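You operate a simulated robot arm through the tools that you are given. There is no shell and no other tool. Be economical: measure what you need, move in short steps, check, and stop when the job is done.

The job below is to be done with a simulated two-armed robot. You get a single attempt, and the scene is never put back.

Task
Dust the ledge, then start the belt forward at speed 3.
Fine: use the yellow pad and put it back; turn the red on-off knob to ON; start at the long control box; leave the carriers on the belt. What is to be rubbed or washed off counts as gone when no trace of it is left.

It is judged by the outcome, as a careful person would: the job done as asked, and still so three seconds after it is handed in. It fails if anything else is knocked over, pushed out of place, dropped, spilled or broken.

Robot
Two 7-joint arms with fingered hands on one trunk, on a base that drives. Base frame: it is fixed to the floor where the robot stands at the start and does not move with it; the origin is under the middle of the robot, x ahead of it, y to its left, z up. Lengths are in mm, angles in rad, forces in N, time in s.
The left shoulder is at the start at [60, 138, 872], the right one opposite. With the tool pointing down near the work surface each hand reaches from about 420 to 920 mm from the robot's upright axis, wherever it stands, measured 20 degrees to its own side. Places, roughly: belt green button [500, 700, 900]; direction knob [500, 500, 900]; dust patch [500, 100, 700]; hand wheel [600, 1000, 800]; near gate lever [600, 1400, 900]; near stop button [500, 300, 900]; red on-off knob [400, 400, 800]; speed knob [500, 400, 900]. Payload 4 kg a hand.
Tool frame (each hand has its own): the origin (TCP) lies between the finger pads and is the grasp point; the fingertips stand 36 mm ahead of it; z points along the fingers, y is the line along which they close. The gripper opens to 120 mm. The gripper's body begins 42 mm behind the TCP. The gripper is a hand of 5 fingers: y runs from the thumb to the fingers, the wrist lies at [-15, -109, -200] in the tool frame, and closing takes about 1.5 s.
Orientation is that of the tool frame in the base frame, as [roll, pitch, yaw] about the fixed x, y, z axes, in that order (R = Rz(yaw) Ry(pitch) Rx(roll)). With the fingers straight down and the wrist toward the robot, the tool's x, y and z point along [0, 1, 0], [1, 0, 0] and [0, 0, -1] of the base frame.

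Tools
- The arms move only by the tool servo_tool. It takes "left_commands", "right_commands" or both (then of equal length, played together; a hand with none holds still); each is a list of rows, each a list of 6 numbers: the turn, a rotation vector about the tool's x, y, z in units of 90 degrees (1.0 is 90 degrees), then the shift along the tool's x, y, z in units of 300 mm (1.0 is 300 mm). In form: [[ax, ay, az, x, y, z], ...]. A call has 1 to 12 rows; each row is the pose to reach, as a shift and turn from the pose commanded when the call began, along the tool's axes at that moment. "left_grip" and "right_grip" are, for a hand that has rows, the gripper command, from -1 (fully open) to 1 (shut), values between in proportion, set as the call begins (left out, the last holds). A call with a number of a shift or a turn outside -1 to 1 is refused whole. A row lasts 0.2 s, in which the tool goes at most 50 mm and 0.15 rad; a call with a longer step from one row to the next is refused whole, and so is a gripper value outside its range. A pose out of reach is approached as far as the arm can. The call stops where the force on the tool passes 90 N (or 10 N more than at its start, if that is more) or the arm is blocked; 0.2 s more then pass. Each finger travels about 153 mm/s and halts on what it meets, pressing with about 30 N; the grip force reading is that of the motor and also rises with nothing between the fingers. The clock runs only during rows and for 0.2 s after the last one: add rows that repeat a pose to give the fingers time. It gives the time, the measured TCP pose, the force on the tool (base axes), the opening and the grip force at its end, in the units of the frame above (readings bear some noise), with the torque about the TCP (base axes, N m) and any sound that the robot's microphone picked up.
- Cameras (640 x 400 px; columns grow to the right, rows downward): "scene" is now at [41, 40.8, 1520.5]; the picture's right is [0.47, -0.88, 0.00], its down [-0.64, -0.34, -0.69] and it looks along [0.61, 0.33, -0.72] (base axes); focal length 276 px, centre (320, 200). "left" rides on the left gripper at [-69, -79, -131] in its tool frame; the picture's right is [-0.78, -0.29, 0.55], its down [0.55, -0.73, 0.40] and it looks along [0.29, 0.61, 0.74] (tool axes); focal length 222 px, centre (320, 200). "right" rides on the right gripper at [69, -79, -131] in its tool frame; the picture's right is [-0.78, 0.29, -0.55], its down [-0.55, -0.73, 0.40] and it looks along [-0.29, 0.61, 0.74] (tool axes); focal length 222 px, centre (320, 200). There is no depth. A picture from a camera that has moved, and an enlarged one, comes with that camera's place and axes in the base frame and with its lens. The place of the scene camera against the robot may be out by one fixed shift of up to 25 mm in any direction.
- camera(camera): a new picture of that camera. No time passes.
- slide_trunk(by): slides the trunk up (or, below 0, down) by that many mm; the arms and the scene camera ride with it, the base frame stays. It gives what a move gives, with no picture.
- base_move(legs): drives the robot by 1 to 6 legs, each [ahead, left, turn to the left] in mm, mm and rad, along the robot's own axes; the way and the turn of a leg run together, so that a leg with both is an arc; at most 1500 mm and 3.142 rad a leg. The arms and the cameras ride along, it lands a little off, and it stops where it bumps. It gives what a move gives.
- finger_targets(index, middle, ring, little, thumb_bend, thumb_turn, hand): sets how far each is bent, from 0 (flat) to 1 (curled in); at 0.3 the hand is open as for a grip, at 0.7 the pads meet at the TCP. One left out holds its place. A second passes; each finger stops where it meets its share of the squeeze, and holds until it gets a number again. A gripper value or a shape takes the hand back. It gives what a move gives, with no picture; readings hold the bend of each and the force on index, middle, ring, little, thumb and palm. thumb_turn goes from beside the hand (0) to across from the fingers (1), as for a grip.
- set_grasp(shape, hand): the hand has 5 fingers and takes this shape, open, in about a second: jaw (thumb against the fingers, like two jaws); tri (thumb and two fingers); tip (a fingertip pinch); poke (one finger out to press); point (the index stretched); flat (the hand flat); cup (the hand cupped); fist (a fist). The gripper value then closes the fingers along that shape, each until it touches; the sizes above hold for jaw. It gives what a move gives, with no picture.
- turn_head(pan, tilt): turns the head with the scene camera to pan (to the left, within 1.501 rad either way) and tilt (down, from -0.506 to 1.204), counted from straight ahead of the robot. It gives what a move gives.
- zoom(camera, box): a new picture of the part [left, top, right, bottom] of that camera's present view, enlarged. No time passes.
- close_job(): hands the job in; it is judged then, once.

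Go step by step. Nothing tells you exact positions but the pictures and the camera data: compare them with the known pose of the tool, close in by small moves and look again before you grip or let go. The budget is 120 turns and 100 pictures, counting those below and the enlarged ones. Unless the task says otherwise, let go and move clear before handing in, and close with one line.

The tools are called after "Emit:" by a JSON object that holds its "method" and its "body". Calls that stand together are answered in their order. servo_tool: Moves the arms, as the interface text tells. Its arguments: {"type":"object","properties":{"left_commands":{"type":"array"},"left_grip":{"type":"number"},"right_commands":{"type":"array"},"right_grip":{"type":"number"}},"required":[]} The other tools are called the same way: slide_trunk (by) slides the trunk up or down; set_grasp (shape, hand) gives the hand a shape; finger_targets (index, middle, ring, little, thumb_bend, thumb_turn, hand) moves the fingers one by one; base_move (legs) drives the base; turn_head (pan, tilt) turns the head that bears the scene camera; camera (camera) takes a picture; zoom (camera, box) takes an enlarged picture of a part of a camera's view; close_job () hands the job in.

At the start:

```text
clock: 0.0
left_ee_pos: [381.6, 531.0, 1218.0]
left_tool_rot: [3.14, -0.001, 1.571]
left_wrist_force: [-0.3, -0.2, 0.8]
left_torque: [0.0, -0.02, -0.02]
left_width: 119.6
left_gripper_force: 0.0
left_shape: jaw
left_bend: [0.3, 0.3, 0.3, 0.3, 0.3, 0.97]
left_finger forces: [0.0, 0.1, 0.0, 0.0, 0.1, 0.1]
right_ee_pos: [531.5, 26.8, 1221.7]
right_tool_rot: [-3.141, 0.001, 1.57]
right_wrist_force: [0.0, -0.4, -0.4]
right_torque: [-0.03, 0.0, 0.02]
right_width: 119.7
right_gripper_force: 0.0
right_shape: jaw
right_bend: [0.3, 0.3, 0.3, 0.3, 0.3, 0.97]
right_finger forces: [0.0, 0.1, 0.0, 0.1, 0.1, 0.0]
trunk travel left (down, up): [-450.0, 140.0]
robot x, y, heading: [-1.2, -0.5, -0.005]
head pan, tilt: [0.494, 0.81]
```

scene: 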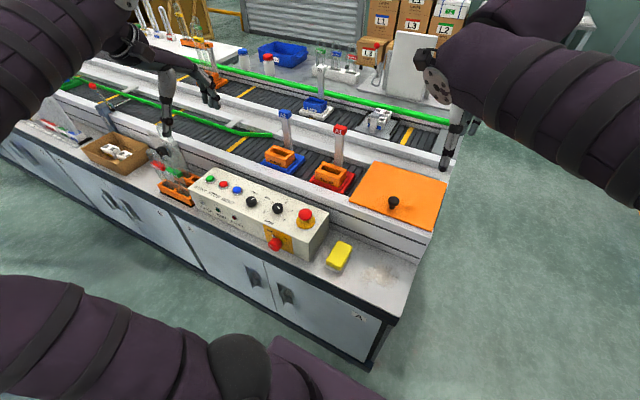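
right: 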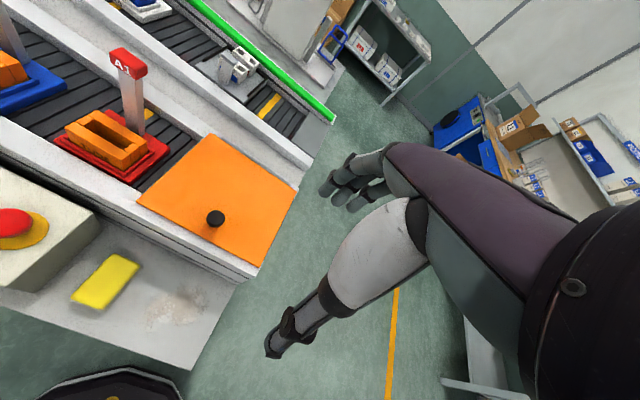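
left: 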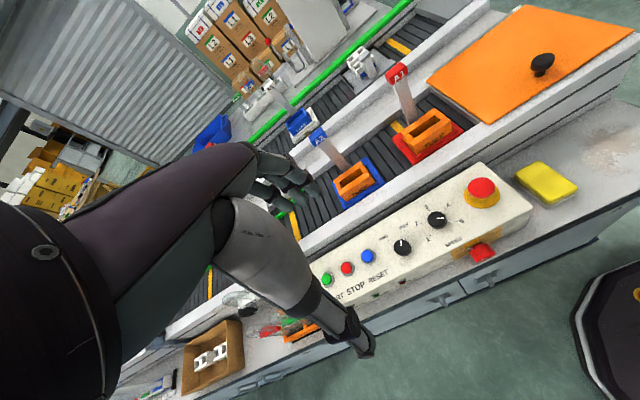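

I see the long control box with its knobs, the yellow pad and a dust patch to its right on the ledge. First I look closer at these.

Emit:
{"method": "zoom", "body": {"camera": "scene", "box": [180, 150, 340, 250]}}

Emit:
{"method": "zoom", "body": {"camera": "scene", "box": [260, 190, 440, 310]}}

Emit:
{"method": "zoom", "body": {"camera": "left", "box": [320, 150, 580, 310]}}

```text
4.00 times, centred on (260, 200) of scene
camera zoom: at [41.0, 40.8, 1520.5], right [0.47, -0.88, 0.0], down [-0.64, -0.34, -0.69], along [0.61, 0.33, -0.72], focal length 1105 px, centre (560, 200)
```

zoom: 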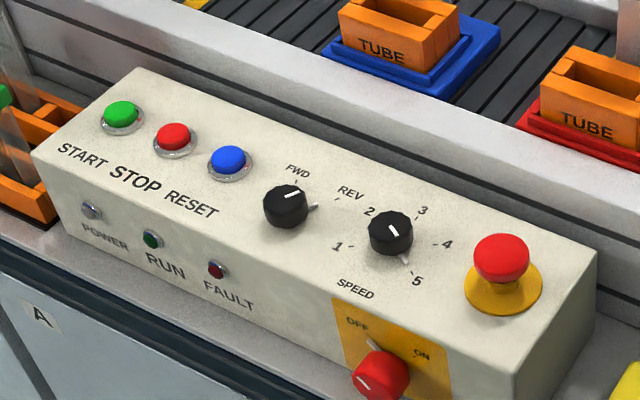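

```text
3.33 times, centred on (350, 250) of scene
camera zoom: at [41.0, 40.8, 1520.5], right [0.47, -0.88, 0.0], down [-0.64, -0.34, -0.69], along [0.61, 0.33, -0.72], focal length 921 px, centre (220, 33)
```

zoom: 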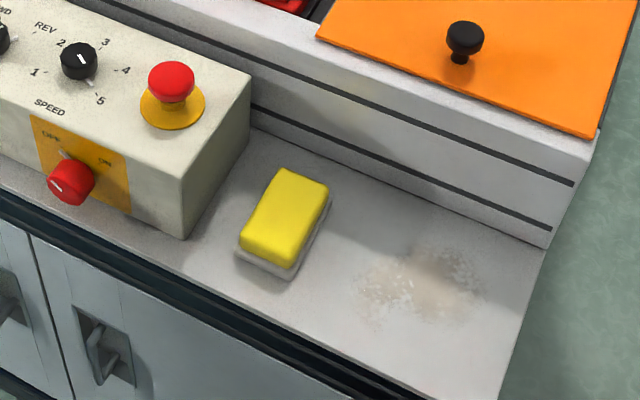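

```text
2.46 times, centred on (450, 230) of left
camera zoom: at [301.6, 462.7, 1349.4], right [-0.29, -0.78, -0.55], down [-0.73, 0.55, -0.4], along [0.61, 0.29, -0.74], focal length 547 px, centre (0, 126)
```

zoom: 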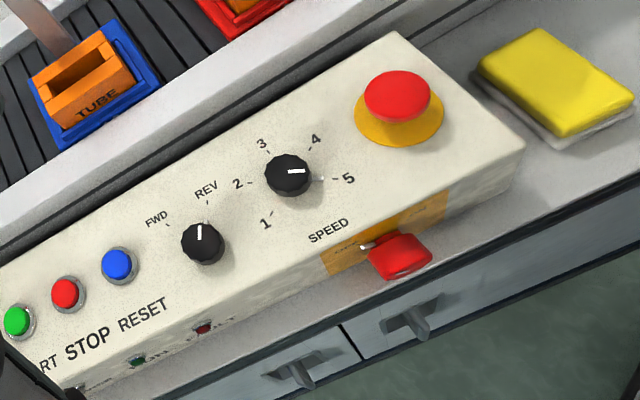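

The pad is about 100 x 50 mm with its long side along x, centred near (475, 208) with its top near z 753, and the dust spans roughly x 425–535, y 15–120. I bring the right hand above the pad, turned 90° so it closes across y.

Emit:
{"method": "servo_tool", "body": {"right_commands": [[0, 0, -0.0833, 0.05, -0.016, 0.075], [0, 0, -0.1667, 0.1, -0.031, 0.15], [0, 0, -0.25, 0.15, -0.047, 0.225], [0, 0, -0.3333, 0.2, -0.063, 0.3], [0, 0, -0.4167, 0.25, -0.078, 0.375], [0, 0, -0.5, 0.3, -0.094, 0.45], [0, 0, -0.5833, 0.35, -0.11, 0.525], [0, 0, -0.6667, 0.4, -0.125, 0.6], [0, 0, -0.75, 0.45, -0.141, 0.675], [0, 0, -0.8333, 0.5, -0.157, 0.75], [0, 0, -0.9167, 0.55, -0.172, 0.825], [0, 0, -1, 0.59, -0.188, 0.9]]}}

Emit:
{"method": "camera", "body": {"camera": "right"}}

Emit:
{"method": "camera", "body": {"camera": "scene"}}

```text
clock: 2.6
left_ee_pos: [382.4, 532.5, 1218.9]
left_tool_rot: [-3.142, 0.001, 1.571]
left_wrist_force: [1.0, -0.4, 0.0]
left_torque: [0.0, 0.02, -0.02]
left_width: 119.8
left_gripper_force: 0.1
left_shape: jaw
left_bend: [0.3, 0.3, 0.3, 0.3, 0.3, 0.97]
left_finger forces: [0.0, 0.0, 0.0, 0.0, 0.0, 0.0]
right_ee_pos: [473.8, 204.6, 951.7]
right_tool_rot: [3.141, 0.0, -3.14]
right_wrist_force: [-0.4, 0.6, 1.0]
right_torque: [-0.05, 0.0, 0.01]
right_width: 119.7
right_gripper_force: 0.1
right_shape: jaw
right_bend: [0.3, 0.3, 0.3, 0.3, 0.3, 0.97]
right_finger forces: [0.1, 0.0, 0.0, 0.0, 0.1, 0.0]
trunk travel left (down, up): [-450.0, 140.0]
robot x, y, heading: [0.5, 1.3, 0.002]
head pan, tilt: [0.494, 0.81]
```

```text
93 pictures are left
camera right: at [405.1, 125.0, 1082.7], right [0.78, 0.29, 0.55], down [0.55, -0.73, -0.4], along [0.28, 0.61, -0.74], focal length 222 px, centre (320, 200)
```

right: 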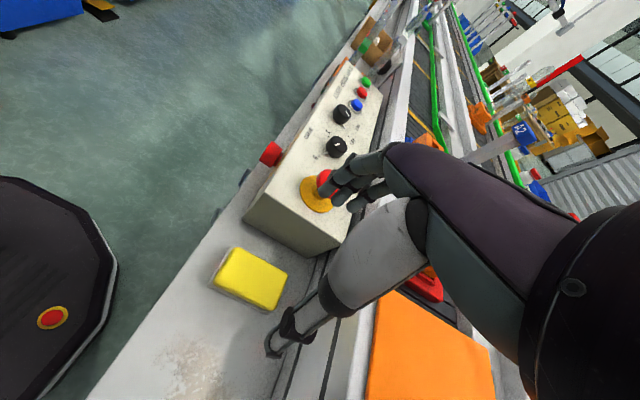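

```text
92 pictures are left
camera scene: at [41.5, 41.1, 1520.5], right [0.47, -0.88, 0.0], down [-0.64, -0.34, -0.69], along [0.61, 0.33, -0.72], focal length 276 px, centre (320, 200)
```

scene: 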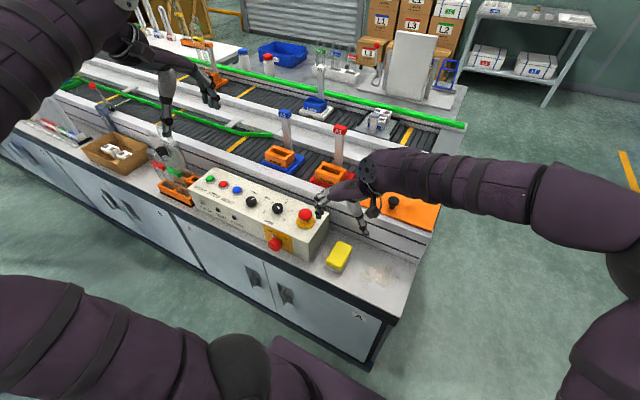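

The hand is above the pad, whose centre is confirmed near (476, 207). I narrow the grip and lower to z 805.

Emit:
{"method": "servo_tool", "body": {"right_commands": [[0, 0, 0, -0.003, 0.004, 0.08], [0, 0, 0, -0.007, 0.008, 0.16], [0, 0, 0, -0.007, 0.008, 0.24], [0, 0, 0, -0.007, 0.008, 0.32], [0, 0, 0, -0.007, 0.008, 0.4], [0, 0, 0, -0.007, 0.008, 0.45], [0, 0, 0, -0.007, 0.008, 0.49], [0, 0, 0, -0.007, 0.008, 0.49]], "right_grip": -0.4}}

Emit:
{"method": "camera", "body": {"camera": "right"}}

Emit:
{"method": "zoom", "body": {"camera": "scene", "box": [260, 190, 440, 310]}}

```text
clock: 4.4
left_ee_pos: [382.1, 529.3, 1220.1]
left_tool_rot: [-3.14, 0.0, 1.57]
left_wrist_force: [-0.4, 0.4, 0.2]
left_torque: [0.03, 0.04, 0.0]
left_width: 119.5
left_gripper_force: 0.1
left_shape: jaw
left_bend: [0.3, 0.3, 0.3, 0.3, 0.3, 0.97]
left_finger forces: [0.0, 0.1, 0.0, 0.0, 0.0, 0.0]
right_ee_pos: [475.6, 205.2, 803.8]
right_tool_rot: [3.141, -0.002, 3.141]
right_wrist_force: [0.4, -22.0, 4.9]
right_torque: [0.9, -0.09, -0.31]
right_width: 79.5
right_gripper_force: 0.1
right_shape: jaw
right_bend: [0.35, 0.44, 0.37, 0.59, 0.41, 0.99]
right_finger forces: [0.0, 21.7, 0.0, 0.0, 0.1, 0.1]
trunk travel left (down, up): [-450.0, 140.0]
robot x, y, heading: [-1.3, 1.2, -0.002]
head pan, tilt: [0.494, 0.81]
```

```text
91 pictures are left
camera right: at [406.8, 125.3, 935.6], right [0.79, 0.29, 0.55], down [0.55, -0.74, -0.4], along [0.29, 0.61, -0.74], focal length 222 px, centre (320, 200)
```

right: 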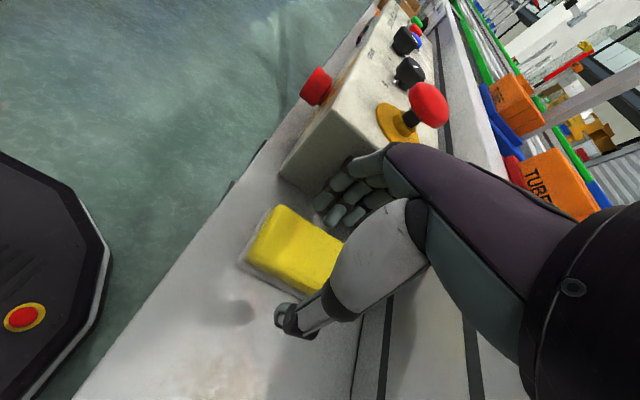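

```text
3.33 times, centred on (350, 250) of scene
camera zoom: at [40.9, 38.7, 1520.5], right [0.47, -0.88, 0.0], down [-0.64, -0.34, -0.69], along [0.61, 0.33, -0.72], focal length 921 px, centre (220, 33)
```

zoom: 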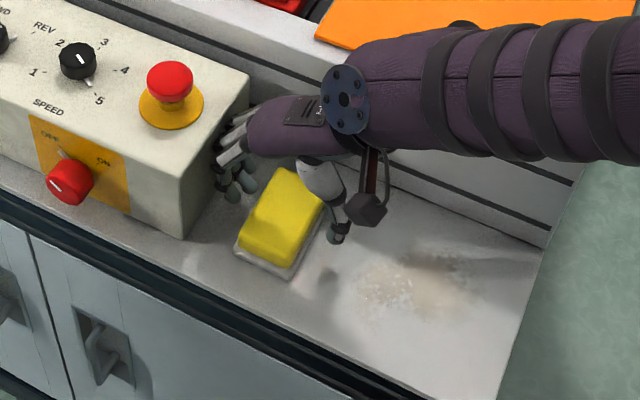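

The middle finger's knuckle bears on the end face of the control box (22 N). I back off upward and to −y, open the hand fully so the fingers stay straight, and try again from about y 182 so that the thumb does the closing.

Emit:
{"method": "servo_tool", "body": {"right_commands": [[0, 0, 0, 0, -0.08, 0], [0, 0, 0, 0, -0.08, -0.1], [0, 0, 0, 0, -0.08, -0.2], [0, 0, 0, 0, -0.08, -0.2], [0, 0, 0, 0, -0.08, -0.2], [0, 0, 0, 0, -0.08, -0.2]], "right_grip": -0.4}}

Emit:
{"method": "servo_tool", "body": {"right_commands": [[0, 0, 0, 0, 0, 0], [0, 0, 0, 0, 0, 0], [0, 0, 0, 0, 0, 0.0], [0, 0, 0, 0, 0, 0.1], [0, 0, 0, 0, 0, 0.2]], "right_grip": -1}}

Emit:
{"method": "camera", "body": {"camera": "right"}}

Emit:
{"method": "zoom", "body": {"camera": "scene", "box": [290, 200, 390, 270]}}

```text
clock: 5.8
left_ee_pos: [381.3, 531.0, 1218.0]
left_tool_rot: [3.141, -0.001, 1.57]
left_wrist_force: [0.1, 0.4, -0.3]
left_torque: [-0.02, -0.01, 0.0]
left_width: 119.8
left_gripper_force: 0.0
left_shape: jaw
left_bend: [0.3, 0.3, 0.3, 0.3, 0.3, 0.97]
left_finger forces: [0.1, 0.1, 0.1, 0.0, 0.1, 0.1]
right_ee_pos: [476.4, 182.5, 865.1]
right_tool_rot: [-3.141, -0.001, -3.141]
right_wrist_force: [0.4, 0.1, 0.6]
right_torque: [0.02, 0.01, 0.0]
right_width: 84.2
right_gripper_force: 0.1
right_shape: jaw
right_bend: [0.35, 0.38, 0.37, 0.59, 0.41, 0.99]
right_finger forces: [0.0, 0.1, 0.0, 0.0, 0.0, 0.0]
trunk travel left (down, up): [-450.0, 140.0]
robot x, y, heading: [-2.4, -1.7, -0.003]
head pan, tilt: [0.494, 0.81]
```

```text
clock: 7.0
left_ee_pos: [381.9, 531.9, 1218.3]
left_tool_rot: [3.14, 0.001, 1.571]
left_wrist_force: [0.5, 0.0, 0.5]
left_torque: [0.01, 0.01, -0.02]
left_width: 119.4
left_gripper_force: 0.0
left_shape: jaw
left_bend: [0.3, 0.3, 0.3, 0.3, 0.3, 0.97]
left_finger forces: [0.0, 0.0, 0.0, 0.0, 0.0, 0.0]
right_ee_pos: [476.0, 181.4, 803.5]
right_tool_rot: [3.14, 0.0, 3.14]
right_wrist_force: [0.0, 0.6, 0.4]
right_torque: [0.0, 0.01, 0.0]
right_width: 119.8
right_gripper_force: 0.1
right_shape: jaw
right_bend: [0.3, 0.3, 0.3, 0.3, 0.3, 0.97]
right_finger forces: [0.1, 0.0, 0.0, 0.0, 0.0, 0.1]
trunk travel left (down, up): [-450.0, 140.0]
robot x, y, heading: [-2.7, -1.4, 0.001]
head pan, tilt: [0.494, 0.81]
```

```text
89 pictures are left
camera right: at [406.5, 102.7, 935.5], right [0.78, 0.29, 0.55], down [0.55, -0.73, -0.4], along [0.29, 0.61, -0.74], focal length 222 px, centre (320, 200)
```

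right: 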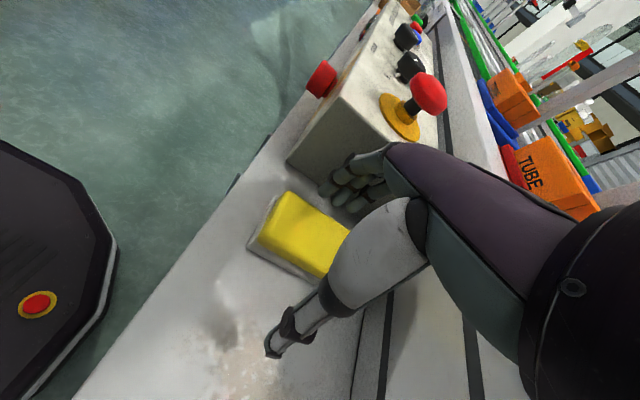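

```text
5.71 times, centred on (340, 235) of scene
camera zoom: at [41.3, 41.0, 1520.5], right [0.47, -0.88, 0.0], down [-0.64, -0.34, -0.69], along [0.61, 0.33, -0.72], focal length 1579 px, centre (206, 0)
```

zoom: 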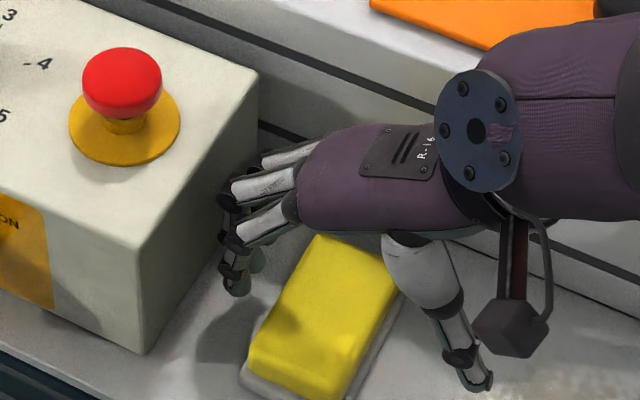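

The fingers now clear both box and pad. I lower slowly with the fingers in the gap, watching the forces.

Emit:
{"method": "servo_tool", "body": {"right_commands": [[0, 0, 0, 0, 0, 0.03], [0, 0, 0, 0, 0, 0.06], [0, 0, 0, 0, 0, 0.08], [0, 0, 0, 0, 0, 0.1], [0, 0, 0, 0, 0, 0.1]]}}

Emit:
{"method": "camera", "body": {"camera": "right"}}

Emit:
{"method": "zoom", "body": {"camera": "scene", "box": [290, 200, 390, 270]}}

```text
clock: 8.2
left_ee_pos: [380.8, 531.2, 1220.0]
left_tool_rot: [-3.141, -0.001, 1.57]
left_wrist_force: [-0.2, -0.8, 0.0]
left_torque: [-0.01, -0.01, 0.05]
left_width: 119.8
left_gripper_force: 0.1
left_shape: jaw
left_bend: [0.3, 0.3, 0.3, 0.3, 0.3, 0.97]
left_finger forces: [0.0, 0.1, 0.1, 0.0, 0.0, 0.0]
right_ee_pos: [475.2, 182.5, 775.3]
right_tool_rot: [3.139, 0.001, 3.142]
right_wrist_force: [-0.5, -1.5, 9.2]
right_torque: [0.56, -0.08, 0.03]
right_width: 118.7
right_gripper_force: 0.1
right_shape: jaw
right_bend: [0.3, 0.3, 0.3, 0.3, 0.3, 0.97]
right_finger forces: [0.5, 8.7, 0.0, 0.1, 0.0, 0.1]
trunk travel left (down, up): [-450.0, 140.0]
robot x, y, heading: [-1.3, -1.2, 0.003]
head pan, tilt: [0.494, 0.81]
```

```text
87 pictures are left
camera right: at [406.1, 103.0, 906.4], right [0.78, 0.29, 0.55], down [0.55, -0.73, -0.4], along [0.29, 0.61, -0.73], focal length 222 px, centre (320, 200)
```

right: 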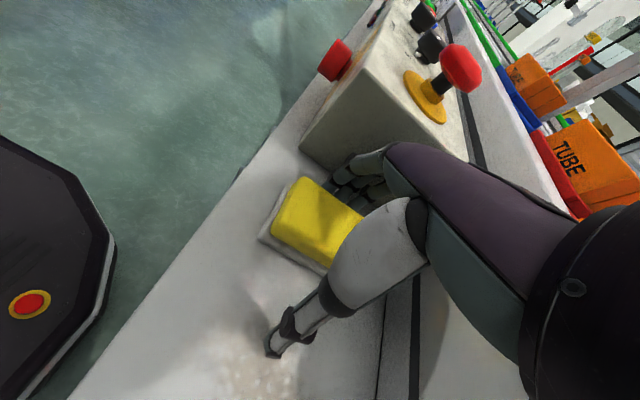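

```text
5.71 times, centred on (340, 235) of scene
camera zoom: at [40.4, 40.4, 1520.7], right [0.47, -0.88, 0.0], down [-0.64, -0.34, -0.69], along [0.61, 0.33, -0.72], focal length 1579 px, centre (206, 0)
```

zoom: 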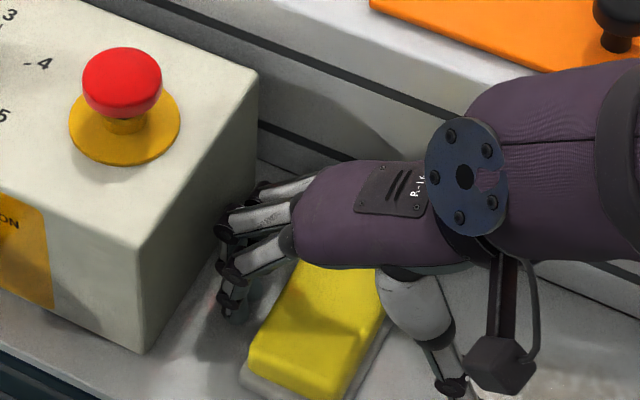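

The middle fingertip touches down lightly (about 9 N), so this is the bottom. I lift 4 mm and close the thumb onto the pad first.

Emit:
{"method": "servo_tool", "body": {"right_commands": [[0, 0, 0, 0, 0, -0.013], [0, 0, 0, 0, 0, -0.013]]}}

Emit:
{"method": "finger_targets", "body": {"hand": "right", "thumb_bend": 0.66}}

Emit:
{"method": "camera", "body": {"camera": "right"}}

```text
clock: 8.8
left_ee_pos: [381.4, 531.8, 1219.1]
left_tool_rot: [3.141, 0.002, 1.571]
left_wrist_force: [-0.1, -0.6, -1.1]
left_torque: [-0.03, -0.01, 0.01]
left_width: 119.5
left_gripper_force: 0.1
left_shape: jaw
left_bend: [0.3, 0.3, 0.3, 0.3, 0.3, 0.97]
left_finger forces: [0.0, 0.0, 0.1, 0.1, 0.0, 0.0]
right_ee_pos: [475.0, 182.6, 777.5]
right_tool_rot: [3.14, 0.0, 3.141]
right_wrist_force: [0.1, -0.4, -0.9]
right_torque: [0.0, 0.0, -0.01]
right_width: 119.9
right_gripper_force: 0.1
right_shape: jaw
right_bend: [0.3, 0.3, 0.3, 0.3, 0.3, 0.97]
right_finger forces: [0.0, 0.0, 0.0, 0.0, 0.1, 0.0]
trunk travel left (down, up): [-450.0, 140.0]
robot x, y, heading: [2.8, -1.7, 0.005]
head pan, tilt: [0.494, 0.81]
```

```text
clock: 9.8
left_ee_pos: [381.3, 531.1, 1219.8]
left_tool_rot: [-3.14, -0.002, 1.57]
left_wrist_force: [-0.4, -0.2, -0.3]
left_torque: [0.02, -0.06, 0.01]
left_width: 119.5
left_gripper_force: 0.1
left_shape: jaw
left_bend: [0.3, 0.3, 0.3, 0.3, 0.3, 0.97]
left_finger forces: [0.1, 0.0, 0.0, 0.0, 0.0, 0.1]
right_ee_pos: [475.7, 182.0, 779.0]
right_tool_rot: [3.141, 0.0, -3.141]
right_wrist_force: [0.0, -1.5, 4.5]
right_torque: [-0.08, 0.04, 0.02]
right_width: 67.5
right_gripper_force: 2.0
right_shape: fingers
right_bend: [0.3, 0.3, 0.3, 0.3, 0.66, 0.97]
right_finger forces: [0.1, 0.0, 0.1, 0.1, 4.4, 0.0]
trunk travel left (down, up): [-450.0, 140.0]
robot x, y, heading: [1.9, 0.1, 0.0]
head pan, tilt: [0.494, 0.81]
```

```text
85 pictures are left
camera right: at [406.0, 103.0, 909.7], right [0.78, 0.29, 0.55], down [0.55, -0.73, -0.4], along [0.29, 0.61, -0.74], focal length 222 px, centre (320, 200)
```

right: 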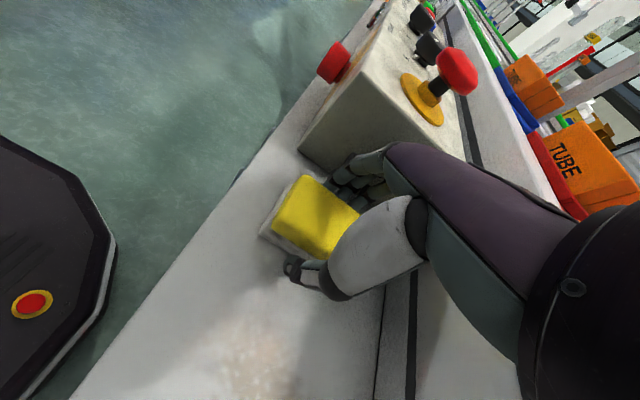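

The thumb tip touches near the pad's edge, pressing down a little. I raise 5 mm and continue closing thumb and fingers.

Emit:
{"method": "servo_tool", "body": {"right_commands": [[0, 0, 0, 0, 0, -0.017], [0, 0, 0, 0, 0, -0.017]]}}

Emit:
{"method": "finger_targets", "body": {"hand": "right", "thumb_bend": 0.72, "index": 0.4, "middle": 0.4, "ring": 0.4, "little": 0.4}}

Emit:
{"method": "zoom", "body": {"camera": "right", "box": [220, 120, 460, 320]}}

Emit:
{"method": "zoom", "body": {"camera": "scene", "box": [290, 200, 390, 270]}}

```text
clock: 10.4
left_ee_pos: [381.3, 530.4, 1219.5]
left_tool_rot: [3.141, 0.0, 1.57]
left_wrist_force: [-0.3, 0.2, -0.7]
left_torque: [0.01, -0.03, 0.02]
left_width: 119.8
left_gripper_force: 0.0
left_shape: jaw
left_bend: [0.3, 0.3, 0.3, 0.3, 0.3, 0.97]
left_finger forces: [0.0, 0.0, 0.0, 0.2, 0.0, 0.0]
right_ee_pos: [475.0, 181.4, 784.3]
right_tool_rot: [-3.139, -0.002, 3.139]
right_wrist_force: [0.3, 0.2, 0.1]
right_torque: [0.01, 0.0, -0.03]
right_width: 66.9
right_gripper_force: 0.1
right_shape: fingers
right_bend: [0.3, 0.3, 0.3, 0.3, 0.66, 0.97]
right_finger forces: [0.1, 0.0, 0.0, 0.1, 0.1, 0.0]
trunk travel left (down, up): [-450.0, 140.0]
robot x, y, heading: [3.2, -1.7, -0.002]
head pan, tilt: [0.494, 0.81]
```

```text
clock: 11.4
left_ee_pos: [381.0, 530.9, 1219.3]
left_tool_rot: [-3.141, 0.0, 1.572]
left_wrist_force: [0.5, -0.3, 0.4]
left_torque: [-0.04, -0.01, -0.02]
left_width: 120.0
left_gripper_force: 0.1
left_shape: jaw
left_bend: [0.3, 0.3, 0.3, 0.3, 0.3, 0.97]
left_finger forces: [0.0, 0.0, 0.0, 0.1, 0.0, 0.0]
right_ee_pos: [475.2, 182.4, 784.7]
right_tool_rot: [3.139, 0.0, 3.141]
right_wrist_force: [0.3, 0.8, 4.9]
right_torque: [0.17, 0.01, 0.0]
right_width: 54.1
right_gripper_force: 6.9
right_shape: fingers
right_bend: [0.36, 0.38, 0.39, 0.4, 0.7, 0.97]
right_finger forces: [3.8, 2.9, 0.6, 0.1, 6.0, 0.0]
trunk travel left (down, up): [-450.0, 140.0]
robot x, y, heading: [1.4, 2.5, 0.0]
head pan, tilt: [0.494, 0.81]
```

```text
2.00 times, centred on (340, 220) of right
camera zoom: at [405.9, 103.2, 915.3], right [0.78, 0.29, 0.55], down [0.55, -0.73, -0.4], along [0.29, 0.61, -0.74], focal length 444 px, centre (280, 160)
```

zoom: 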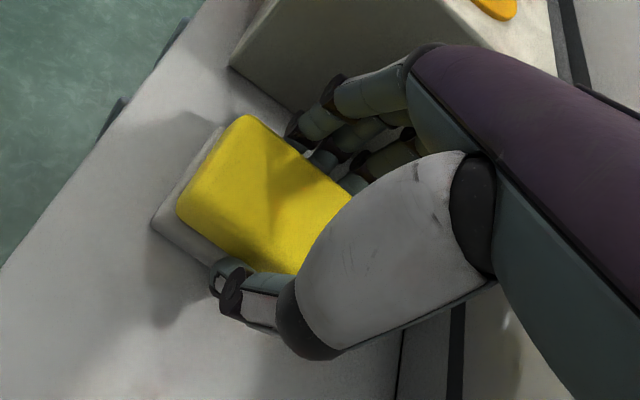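

```text
5.71 times, centred on (340, 235) of scene
camera zoom: at [40.7, 40.9, 1520.6], right [0.47, -0.88, 0.0], down [-0.64, -0.34, -0.69], along [0.61, 0.33, -0.72], focal length 1579 px, centre (206, 0)
```

zoom: 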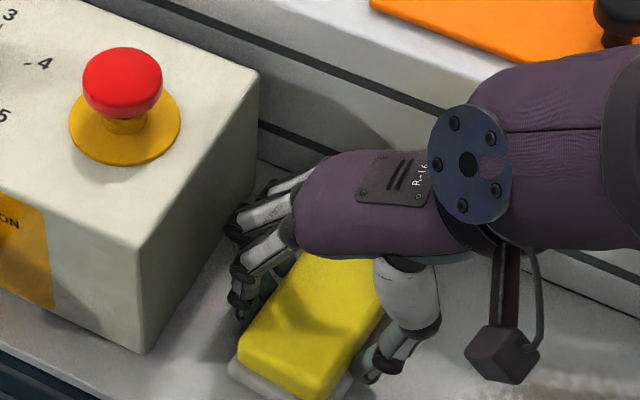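

Thumb, index and middle now hold the pad. I squeeze more firmly and lift a little to check.

Emit:
{"method": "finger_targets", "body": {"hand": "right", "thumb_bend": 0.8, "index": 0.5, "middle": 0.5, "ring": 0.5, "little": 0.45}}

Emit:
{"method": "servo_tool", "body": {"right_commands": [[0, 0, 0, 0, 0, -0.03], [0, 0, 0, 0, 0, -0.06], [0, 0, 0, 0, 0, -0.1], [0, 0, 0, 0, 0, -0.13], [0, 0, 0, 0, 0, -0.13]]}}

Emit:
{"method": "zoom", "body": {"camera": "right", "box": [220, 120, 460, 320]}}

Emit:
{"method": "zoom", "body": {"camera": "scene", "box": [290, 200, 410, 290]}}

```text
clock: 12.4
left_ee_pos: [381.5, 531.2, 1218.6]
left_tool_rot: [3.141, 0.0, 1.571]
left_wrist_force: [0.1, 0.2, 0.5]
left_torque: [-0.01, 0.02, 0.0]
left_width: 119.8
left_gripper_force: 0.0
left_shape: jaw
left_bend: [0.3, 0.3, 0.3, 0.3, 0.3, 0.97]
left_finger forces: [0.0, 0.1, 0.0, 0.0, 0.0, 0.0]
right_ee_pos: [475.6, 183.3, 784.7]
right_tool_rot: [3.142, 0.0, 3.141]
right_wrist_force: [0.7, 4.3, 15.1]
right_torque: [0.63, -0.13, 0.06]
right_width: 51.2
right_gripper_force: 24.8
right_shape: fingers
right_bend: [0.4, 0.43, 0.46, 0.45, 0.7, 0.95]
right_finger forces: [11.0, 8.6, 6.1, 0.0, 23.4, 0.0]
trunk travel left (down, up): [-450.0, 140.0]
robot x, y, heading: [-0.9, 2.8, -0.002]
head pan, tilt: [0.494, 0.81]
```

```text
clock: 13.6
left_ee_pos: [382.7, 531.1, 1219.0]
left_tool_rot: [3.142, 0.001, 1.572]
left_wrist_force: [0.9, 0.2, 0.4]
left_torque: [0.0, 0.0, 0.02]
left_width: 119.6
left_gripper_force: 0.0
left_shape: jaw
left_bend: [0.3, 0.3, 0.3, 0.3, 0.3, 0.97]
left_finger forces: [0.1, 0.1, 0.0, 0.0, 0.0, 0.0]
right_ee_pos: [476.1, 182.0, 823.5]
right_tool_rot: [-3.141, -0.002, -3.141]
right_wrist_force: [0.0, 0.5, -1.3]
right_torque: [-0.02, -0.01, -0.02]
right_width: 48.6
right_gripper_force: 20.2
right_shape: fingers
right_bend: [0.42, 0.44, 0.47, 0.45, 0.71, 0.94]
right_finger forces: [9.4, 6.0, 3.6, 0.0, 20.9, 0.1]
trunk travel left (down, up): [-450.0, 140.0]
robot x, y, heading: [-1.4, -2.3, 0.002]
head pan, tilt: [0.494, 0.81]
```

```text
2.00 times, centred on (340, 220) of right
camera zoom: at [406.4, 103.0, 954.4], right [0.79, 0.29, 0.55], down [0.55, -0.73, -0.4], along [0.29, 0.61, -0.74], focal length 444 px, centre (280, 160)
```

zoom: 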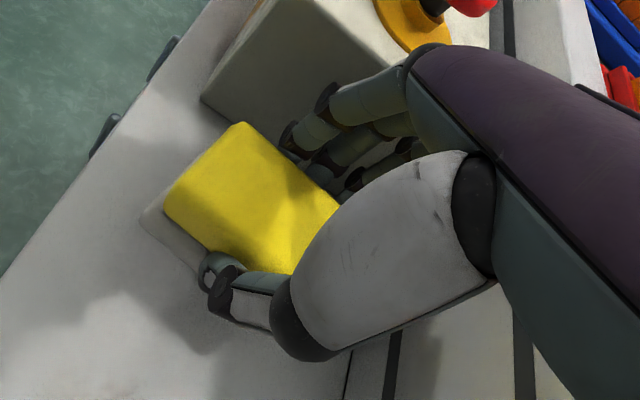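

```text
4.44 times, centred on (350, 245) of scene
camera zoom: at [41.0, 40.9, 1520.5], right [0.47, -0.88, 0.0], down [-0.64, -0.34, -0.69], along [0.61, 0.33, -0.72], focal length 1228 px, centre (187, 0)
```

zoom: 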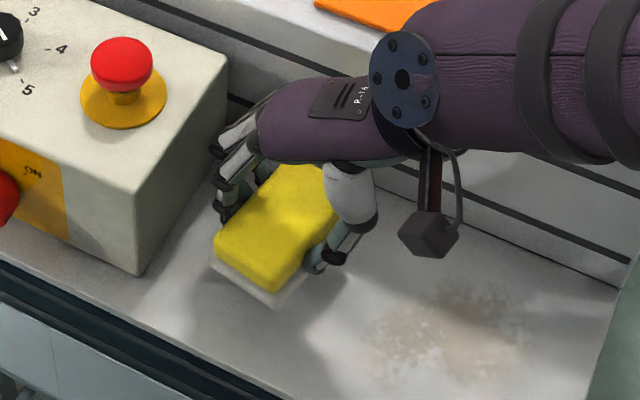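

The pad is lifted and its tray stays put. I carry it to the left edge of the dust and lower until it touches.

Emit:
{"method": "servo_tool", "body": {"right_commands": [[0, 0, 0, 0, -0.08, -0.02], [0, 0, 0, 0, -0.16, -0.02], [0, 0, 0, 0, -0.24, -0.02], [0, 0, 0, 0, -0.28, 0], [0, 0, 0, 0, -0.28, 0.06], [0, 0, 0, 0, -0.28, 0.1], [0, 0, 0, 0, -0.28, 0.12], [0, 0, 0, 0, -0.28, 0.13], [0, 0, 0, 0, -0.28, 0.13]]}}

Emit:
{"method": "camera", "body": {"camera": "right"}}

Emit:
{"method": "zoom", "body": {"camera": "scene", "box": [290, 200, 440, 300]}}

```text
clock: 15.6
left_ee_pos: [381.0, 530.7, 1220.1]
left_tool_rot: [3.141, 0.001, 1.572]
left_wrist_force: [0.4, -1.3, -0.4]
left_torque: [-0.03, 0.01, 0.02]
left_width: 119.8
left_gripper_force: 0.0
left_shape: jaw
left_bend: [0.3, 0.3, 0.3, 0.3, 0.3, 0.97]
left_finger forces: [0.0, 0.0, 0.0, 0.0, 0.0, 0.1]
right_ee_pos: [476.8, 98.8, 785.9]
right_tool_rot: [3.137, 0.005, -3.141]
right_wrist_force: [-0.1, -3.4, 30.3]
right_torque: [1.26, -0.05, 0.05]
right_width: 50.3
right_gripper_force: 27.6
right_shape: fingers
right_bend: [0.41, 0.44, 0.48, 0.45, 0.7, 0.94]
right_finger forces: [16.8, 9.3, 3.1, 0.1, 26.8, 0.1]
trunk travel left (down, up): [-450.0, 140.0]
robot x, y, heading: [1.6, -1.9, 0.0]
head pan, tilt: [0.494, 0.81]
```

```text
80 pictures are left
camera right: at [406.2, 19.4, 916.7], right [0.78, 0.29, 0.55], down [0.55, -0.73, -0.4], along [0.29, 0.62, -0.73], focal length 222 px, centre (320, 200)
```

right: 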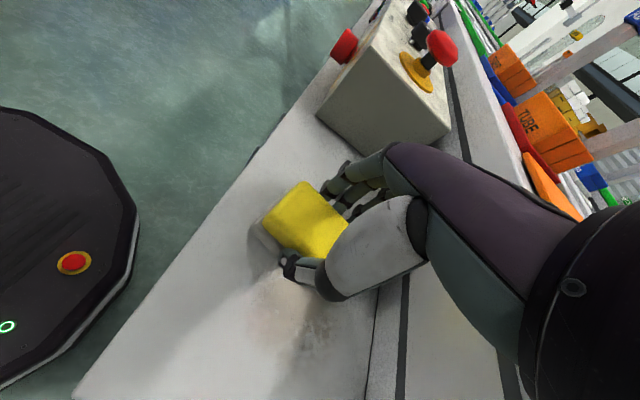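

```text
4.00 times, centred on (365, 250) of scene
camera zoom: at [39.1, 39.9, 1520.9], right [0.47, -0.88, 0.0], down [-0.64, -0.34, -0.69], along [0.61, 0.33, -0.72], focal length 1105 px, centre (140, 0)
```

zoom: 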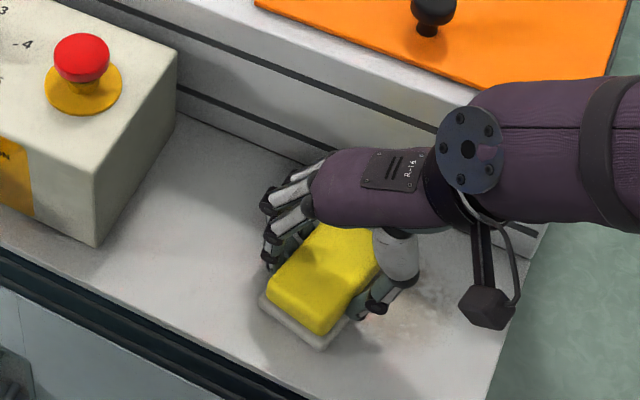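

The grey base is the pad's own underside. It now presses at 30 N, so I wipe across the patch to −y.

Emit:
{"method": "servo_tool", "body": {"right_commands": [[0, 0, 0, 0, -0.03, 0], [0, 0, 0, 0, -0.06, 0], [0, 0, 0, 0, -0.09, 0], [0, 0, 0, 0, -0.12, 0], [0, 0, 0, 0, -0.15, 0], [0, 0, 0, 0, -0.18, 0], [0, 0, 0, 0, -0.21, 0], [0, 0, 0, 0, -0.24, 0], [0, 0, 0, 0, -0.27, 0], [0, 0, 0, 0, -0.3, 0], [0, 0, 0, 0, -0.33, 0], [0, 0, 0, 0, -0.34, 0]]}}

Emit:
{"method": "zoom", "body": {"camera": "scene", "box": [290, 200, 440, 300]}}

```text
clock: 18.2
left_ee_pos: [380.5, 531.4, 1219.0]
left_tool_rot: [3.139, 0.001, 1.57]
left_wrist_force: [-0.4, 0.5, -0.5]
left_torque: [0.0, 0.0, -0.05]
left_width: 119.5
left_gripper_force: 0.1
left_shape: jaw
left_bend: [0.3, 0.3, 0.3, 0.3, 0.3, 0.97]
left_finger forces: [0.0, 0.0, 0.1, 0.0, 0.0, 0.1]
right_ee_pos: [475.4, -4.2, 784.5]
right_tool_rot: [3.14, 0.002, -3.14]
right_wrist_force: [-0.2, 4.8, 27.7]
right_torque: [1.39, -0.25, 0.06]
right_width: 50.9
right_gripper_force: 26.8
right_shape: fingers
right_bend: [0.39, 0.42, 0.46, 0.45, 0.71, 0.94]
right_finger forces: [12.7, 8.8, 9.5, 0.0, 23.6, 0.0]
trunk travel left (down, up): [-450.0, 140.0]
robot x, y, heading: [1.3, -1.5, 0.002]
head pan, tilt: [0.494, 0.81]
```

```text
4.00 times, centred on (365, 250) of scene
camera zoom: at [39.3, 40.9, 1520.6], right [0.47, -0.88, 0.0], down [-0.64, -0.34, -0.69], along [0.61, 0.33, -0.72], focal length 1105 px, centre (140, 0)
```

zoom: 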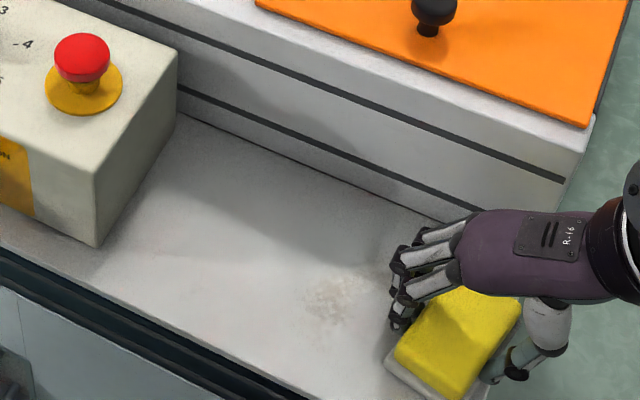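

One pass removed much, and some remains. I wipe back at x +18 and forth at x −18.

Emit:
{"method": "servo_tool", "body": {"right_commands": [[0, 0, 0, -0.03, 0, 0], [0, 0, 0, -0.06, 0.03, 0], [0, 0, 0, -0.06, 0.07, 0], [0, 0, 0, -0.06, 0.11, 0], [0, 0, 0, -0.06, 0.15, 0], [0, 0, 0, -0.06, 0.19, 0], [0, 0, 0, -0.06, 0.23, 0], [0, 0, 0, -0.06, 0.27, 0], [0, 0, 0, -0.06, 0.31, 0], [0, 0, 0, -0.06, 0.35, 0], [0, 0, 0, -0.02, 0.37, 0], [0, 0, 0, 0.03, 0.38, 0]]}}

Emit:
{"method": "servo_tool", "body": {"right_commands": [[0, 0, 0, 0.02, 0, 0], [0, 0, 0, 0.02, -0.03, 0], [0, 0, 0, 0.02, -0.07, 0], [0, 0, 0, 0.02, -0.11, 0], [0, 0, 0, 0.02, -0.15, 0], [0, 0, 0, 0.02, -0.19, 0], [0, 0, 0, 0.02, -0.23, 0], [0, 0, 0, 0.02, -0.27, 0], [0, 0, 0, 0.02, -0.31, 0], [0, 0, 0, 0.02, -0.35, 0], [0, 0, 0, 0.0, -0.37, 0], [0, 0, 0, -0.03, -0.38, 0]]}}

Emit:
{"method": "zoom", "body": {"camera": "scene", "box": [290, 200, 440, 300]}}

```text
clock: 20.8
left_ee_pos: [381.0, 530.1, 1219.4]
left_tool_rot: [3.141, -0.001, 1.57]
left_wrist_force: [0.4, 0.2, 0.3]
left_torque: [-0.01, -0.04, -0.03]
left_width: 119.7
left_gripper_force: 0.1
left_shape: jaw
left_bend: [0.3, 0.3, 0.3, 0.3, 0.3, 0.97]
left_finger forces: [0.0, 0.0, 0.0, 0.1, 0.1, 0.1]
right_ee_pos: [467.6, 111.6, 784.3]
right_tool_rot: [3.141, 0.004, -3.141]
right_wrist_force: [7.8, -0.8, 25.3]
right_torque: [0.47, -0.28, -0.19]
right_width: 51.2
right_gripper_force: 29.4
right_shape: fingers
right_bend: [0.41, 0.44, 0.47, 0.45, 0.71, 0.94]
right_finger forces: [11.3, 8.2, 7.3, 0.0, 32.3, 0.1]
trunk travel left (down, up): [-450.0, 140.0]
robot x, y, heading: [-2.1, 0.5, -0.002]
head pan, tilt: [0.494, 0.81]
```

```text
clock: 23.4
left_ee_pos: [380.2, 531.3, 1219.9]
left_tool_rot: [3.14, -0.002, 1.57]
left_wrist_force: [0.4, 0.2, -0.6]
left_torque: [0.01, -0.03, 0.01]
left_width: 119.4
left_gripper_force: 0.1
left_shape: jaw
left_bend: [0.3, 0.3, 0.3, 0.3, 0.3, 0.97]
left_finger forces: [0.0, 0.0, 0.0, 0.1, 0.1, 0.0]
right_ee_pos: [475.3, -5.5, 784.0]
right_tool_rot: [3.141, 0.001, 3.141]
right_wrist_force: [-5.6, 0.9, 22.7]
right_torque: [0.76, 0.04, 0.21]
right_width: 51.0
right_gripper_force: 27.4
right_shape: fingers
right_bend: [0.41, 0.43, 0.46, 0.45, 0.72, 0.94]
right_finger forces: [10.3, 7.4, 8.6, 0.0, 27.9, 0.0]
trunk travel left (down, up): [-450.0, 140.0]
robot x, y, heading: [3.4, -2.2, -0.001]
head pan, tilt: [0.494, 0.81]
```

```text
4.00 times, centred on (365, 250) of scene
camera zoom: at [39.3, 40.7, 1520.6], right [0.47, -0.88, 0.0], down [-0.64, -0.34, -0.69], along [0.61, 0.33, -0.72], focal length 1105 px, centre (140, 0)
```

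zoom: 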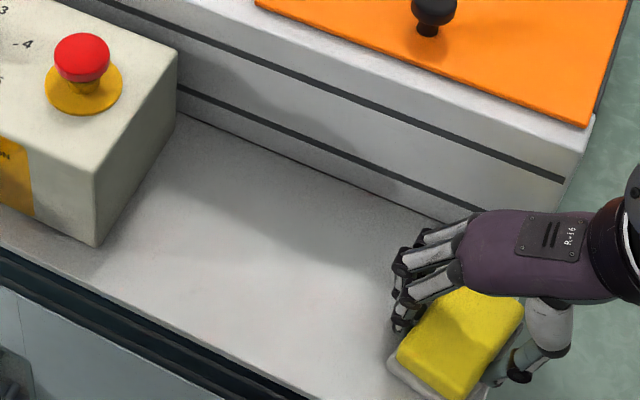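

The visible area looks clean. I do one more round, reaching wider, then lift to inspect the whole patch.

Emit:
{"method": "servo_tool", "body": {"right_commands": [[0, 0, 0, -0.05, -0.03, 0], [0, 0, 0, -0.1, -0.03, 0], [0, 0, 0, -0.1, 0.03, 0], [0, 0, 0, -0.1, 0.09, 0], [0, 0, 0, -0.1, 0.15, 0], [0, 0, 0, -0.1, 0.21, 0], [0, 0, 0, -0.1, 0.27, 0], [0, 0, 0, -0.1, 0.33, 0], [0, 0, 0, -0.1, 0.39, 0], [0, 0, 0, -0.02, 0.4, 0], [0, 0, 0, 0.05, 0.4, 0], [0, 0, 0, 0.09, 0.4, 0]]}}

Emit:
{"method": "servo_tool", "body": {"right_commands": [[0, 0, 0, 0, -0.06, 0], [0, 0, 0, 0, -0.12, 0], [0, 0, 0, 0, -0.18, 0], [0, 0, 0, 0, -0.24, 0], [0, 0, 0, 0, -0.3, 0], [0, 0, 0, 0, -0.36, 0], [0, 0, 0, 0, -0.42, 0], [0, 0, 0, -0.09, -0.42, 0], [0, 0, 0, -0.09, -0.32, 0], [0, 0, 0, -0.09, -0.22, 0], [0, 0, 0, -0.09, -0.12, 0], [0, 0, 0, -0.09, -0.02, 0]]}}

Emit:
{"method": "servo_tool", "body": {"right_commands": [[0, 0, 0, 0, 0, -0.05], [0, 0, 0, 0, 0, -0.15], [0, 0, 0, 0, 0.1, -0.25], [0, 0, 0, 0, 0.2, -0.25], [0, 0, 0, 0, 0.2, -0.25]]}}

Emit:
{"method": "zoom", "body": {"camera": "scene", "box": [290, 200, 440, 300]}}

Emit:
{"method": "camera", "body": {"camera": "right"}}

```text
clock: 26.0
left_ee_pos: [382.0, 530.8, 1219.1]
left_tool_rot: [-3.141, 0.001, 1.57]
left_wrist_force: [-0.4, -1.0, 0.1]
left_torque: [0.0, -0.04, 0.0]
left_width: 119.8
left_gripper_force: 0.1
left_shape: jaw
left_bend: [0.3, 0.3, 0.3, 0.3, 0.3, 0.97]
left_finger forces: [0.0, 0.0, 0.0, 0.1, 0.1, 0.1]
right_ee_pos: [448.8, 117.9, 784.6]
right_tool_rot: [3.14, 0.002, 3.141]
right_wrist_force: [6.8, 0.1, 23.8]
right_torque: [0.46, -0.24, -0.08]
right_width: 51.2
right_gripper_force: 29.9
right_shape: fingers
right_bend: [0.41, 0.44, 0.47, 0.45, 0.72, 0.94]
right_finger forces: [11.7, 8.5, 8.2, 0.0, 31.8, 0.0]
trunk travel left (down, up): [-450.0, 140.0]
robot x, y, heading: [1.8, 0.4, -0.004]
head pan, tilt: [0.494, 0.81]
```

```text
clock: 28.6
left_ee_pos: [379.4, 530.2, 1220.1]
left_tool_rot: [3.141, 0.001, 1.57]
left_wrist_force: [-0.1, 0.1, 0.7]
left_torque: [0.0, 0.03, -0.02]
left_width: 119.6
left_gripper_force: 0.0
left_shape: jaw
left_bend: [0.3, 0.3, 0.3, 0.3, 0.3, 0.97]
left_finger forces: [0.1, 0.1, 0.0, 0.0, 0.0, 0.1]
right_ee_pos: [474.9, 111.1, 784.4]
right_tool_rot: [3.141, 0.0, 3.141]
right_wrist_force: [0.1, -4.7, 18.4]
right_torque: [0.17, -0.01, 0.05]
right_width: 51.4
right_gripper_force: 28.0
right_shape: fingers
right_bend: [0.41, 0.45, 0.48, 0.45, 0.71, 0.93]
right_finger forces: [10.0, 6.8, 5.5, 0.0, 33.0, 0.0]
trunk travel left (down, up): [-450.0, 140.0]
robot x, y, heading: [0.7, 0.4, -0.001]
head pan, tilt: [0.494, 0.81]
```

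```text
clock: 29.8
left_ee_pos: [381.9, 531.8, 1219.1]
left_tool_rot: [-3.14, 0.0, 1.571]
left_wrist_force: [0.2, -0.2, 0.0]
left_torque: [0.0, 0.01, 0.01]
left_width: 119.8
left_gripper_force: 0.0
left_shape: jaw
left_bend: [0.3, 0.3, 0.3, 0.3, 0.3, 0.97]
left_finger forces: [0.1, 0.0, 0.0, 0.0, 0.0, 0.0]
right_ee_pos: [476.2, 168.7, 858.5]
right_tool_rot: [3.141, -0.002, -3.141]
right_wrist_force: [-0.2, -0.1, -0.7]
right_torque: [0.03, 0.01, 0.03]
right_width: 51.0
right_gripper_force: 21.8
right_shape: fingers
right_bend: [0.41, 0.45, 0.48, 0.45, 0.71, 0.94]
right_finger forces: [10.1, 7.0, 2.7, 0.0, 23.2, 0.1]
trunk travel left (down, up): [-450.0, 140.0]
robot x, y, heading: [-2.6, -2.1, -0.005]
head pan, tilt: [0.494, 0.81]
```

```text
4.00 times, centred on (365, 250) of scene
camera zoom: at [40.9, 40.6, 1520.5], right [0.47, -0.88, 0.0], down [-0.64, -0.34, -0.69], along [0.61, 0.33, -0.72], focal length 1105 px, centre (140, 0)
```

zoom: 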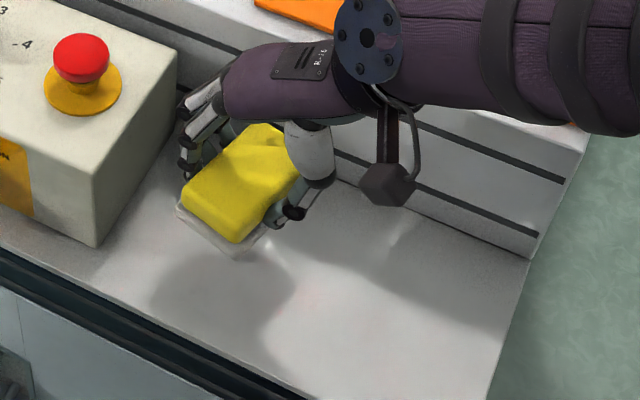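

```text
75 pictures are left
camera right: at [406.4, 90.8, 989.1], right [0.79, 0.29, 0.55], down [0.55, -0.73, -0.4], along [0.29, 0.61, -0.74], focal length 222 px, centre (320, 200)
```

right: 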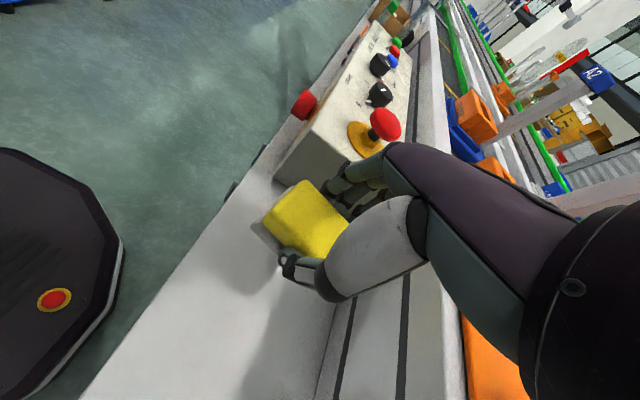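

The patch looks clean. I put the pad back at its starting place (TCP 476, 182).

Emit:
{"method": "servo_tool", "body": {"right_commands": [[0, 0, 0, 0, 0.04, 0], [0, 0, 0, 0, 0.042, 0.08], [0, 0, 0, 0, 0.042, 0.15], [0, 0, 0, 0, 0.042, 0.2], [0, 0, 0, 0, 0.042, 0.225], [0, 0, 0, 0, 0.042, 0.235], [0, 0, 0, 0, 0.042, 0.235]]}}

Emit:
{"method": "zoom", "body": {"camera": "scene", "box": [260, 190, 440, 310]}}

Emit:
{"method": "zoom", "body": {"camera": "right", "box": [220, 120, 460, 320]}}

```text
clock: 31.4
left_ee_pos: [381.0, 532.2, 1218.5]
left_tool_rot: [3.139, 0.001, 1.57]
left_wrist_force: [0.3, -0.8, 0.2]
left_torque: [-0.01, 0.03, 0.0]
left_width: 119.6
left_gripper_force: 0.1
left_shape: jaw
left_bend: [0.3, 0.3, 0.3, 0.3, 0.3, 0.97]
left_finger forces: [0.0, 0.0, 0.1, 0.1, 0.0, 0.0]
right_ee_pos: [475.7, 183.1, 787.4]
right_tool_rot: [3.141, 0.0, -3.141]
right_wrist_force: [-0.8, 0.0, -0.2]
right_torque: [-0.04, 0.02, 0.0]
right_width: 51.3
right_gripper_force: 21.2
right_shape: fingers
right_bend: [0.41, 0.45, 0.48, 0.45, 0.71, 0.94]
right_finger forces: [10.0, 7.1, 2.8, 0.0, 23.1, 0.0]
trunk travel left (down, up): [-450.0, 140.0]
robot x, y, heading: [2.1, 0.8, 0.001]
head pan, tilt: [0.494, 0.81]
```

```text
3.33 times, centred on (350, 250) of scene
camera zoom: at [41.0, 40.9, 1520.5], right [0.47, -0.88, 0.0], down [-0.64, -0.34, -0.69], along [0.61, 0.33, -0.72], focal length 921 px, centre (220, 33)
```

zoom: 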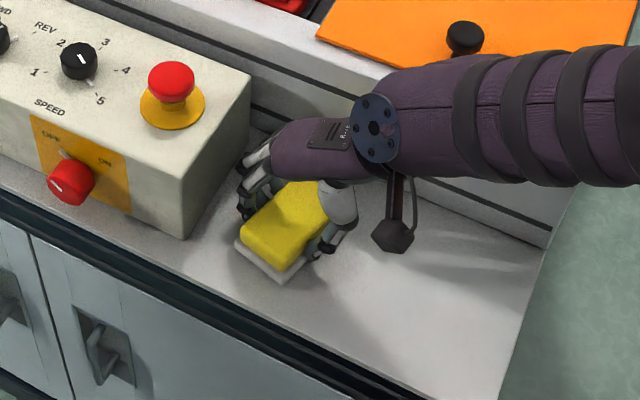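

```text
2.00 times, centred on (340, 220) of right
camera zoom: at [406.4, 103.9, 919.1], right [0.78, 0.29, 0.55], down [0.55, -0.73, -0.4], along [0.29, 0.61, -0.74], focal length 444 px, centre (280, 160)
```

zoom: 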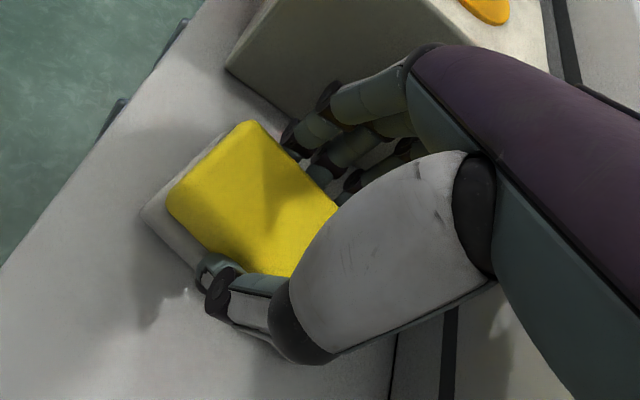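

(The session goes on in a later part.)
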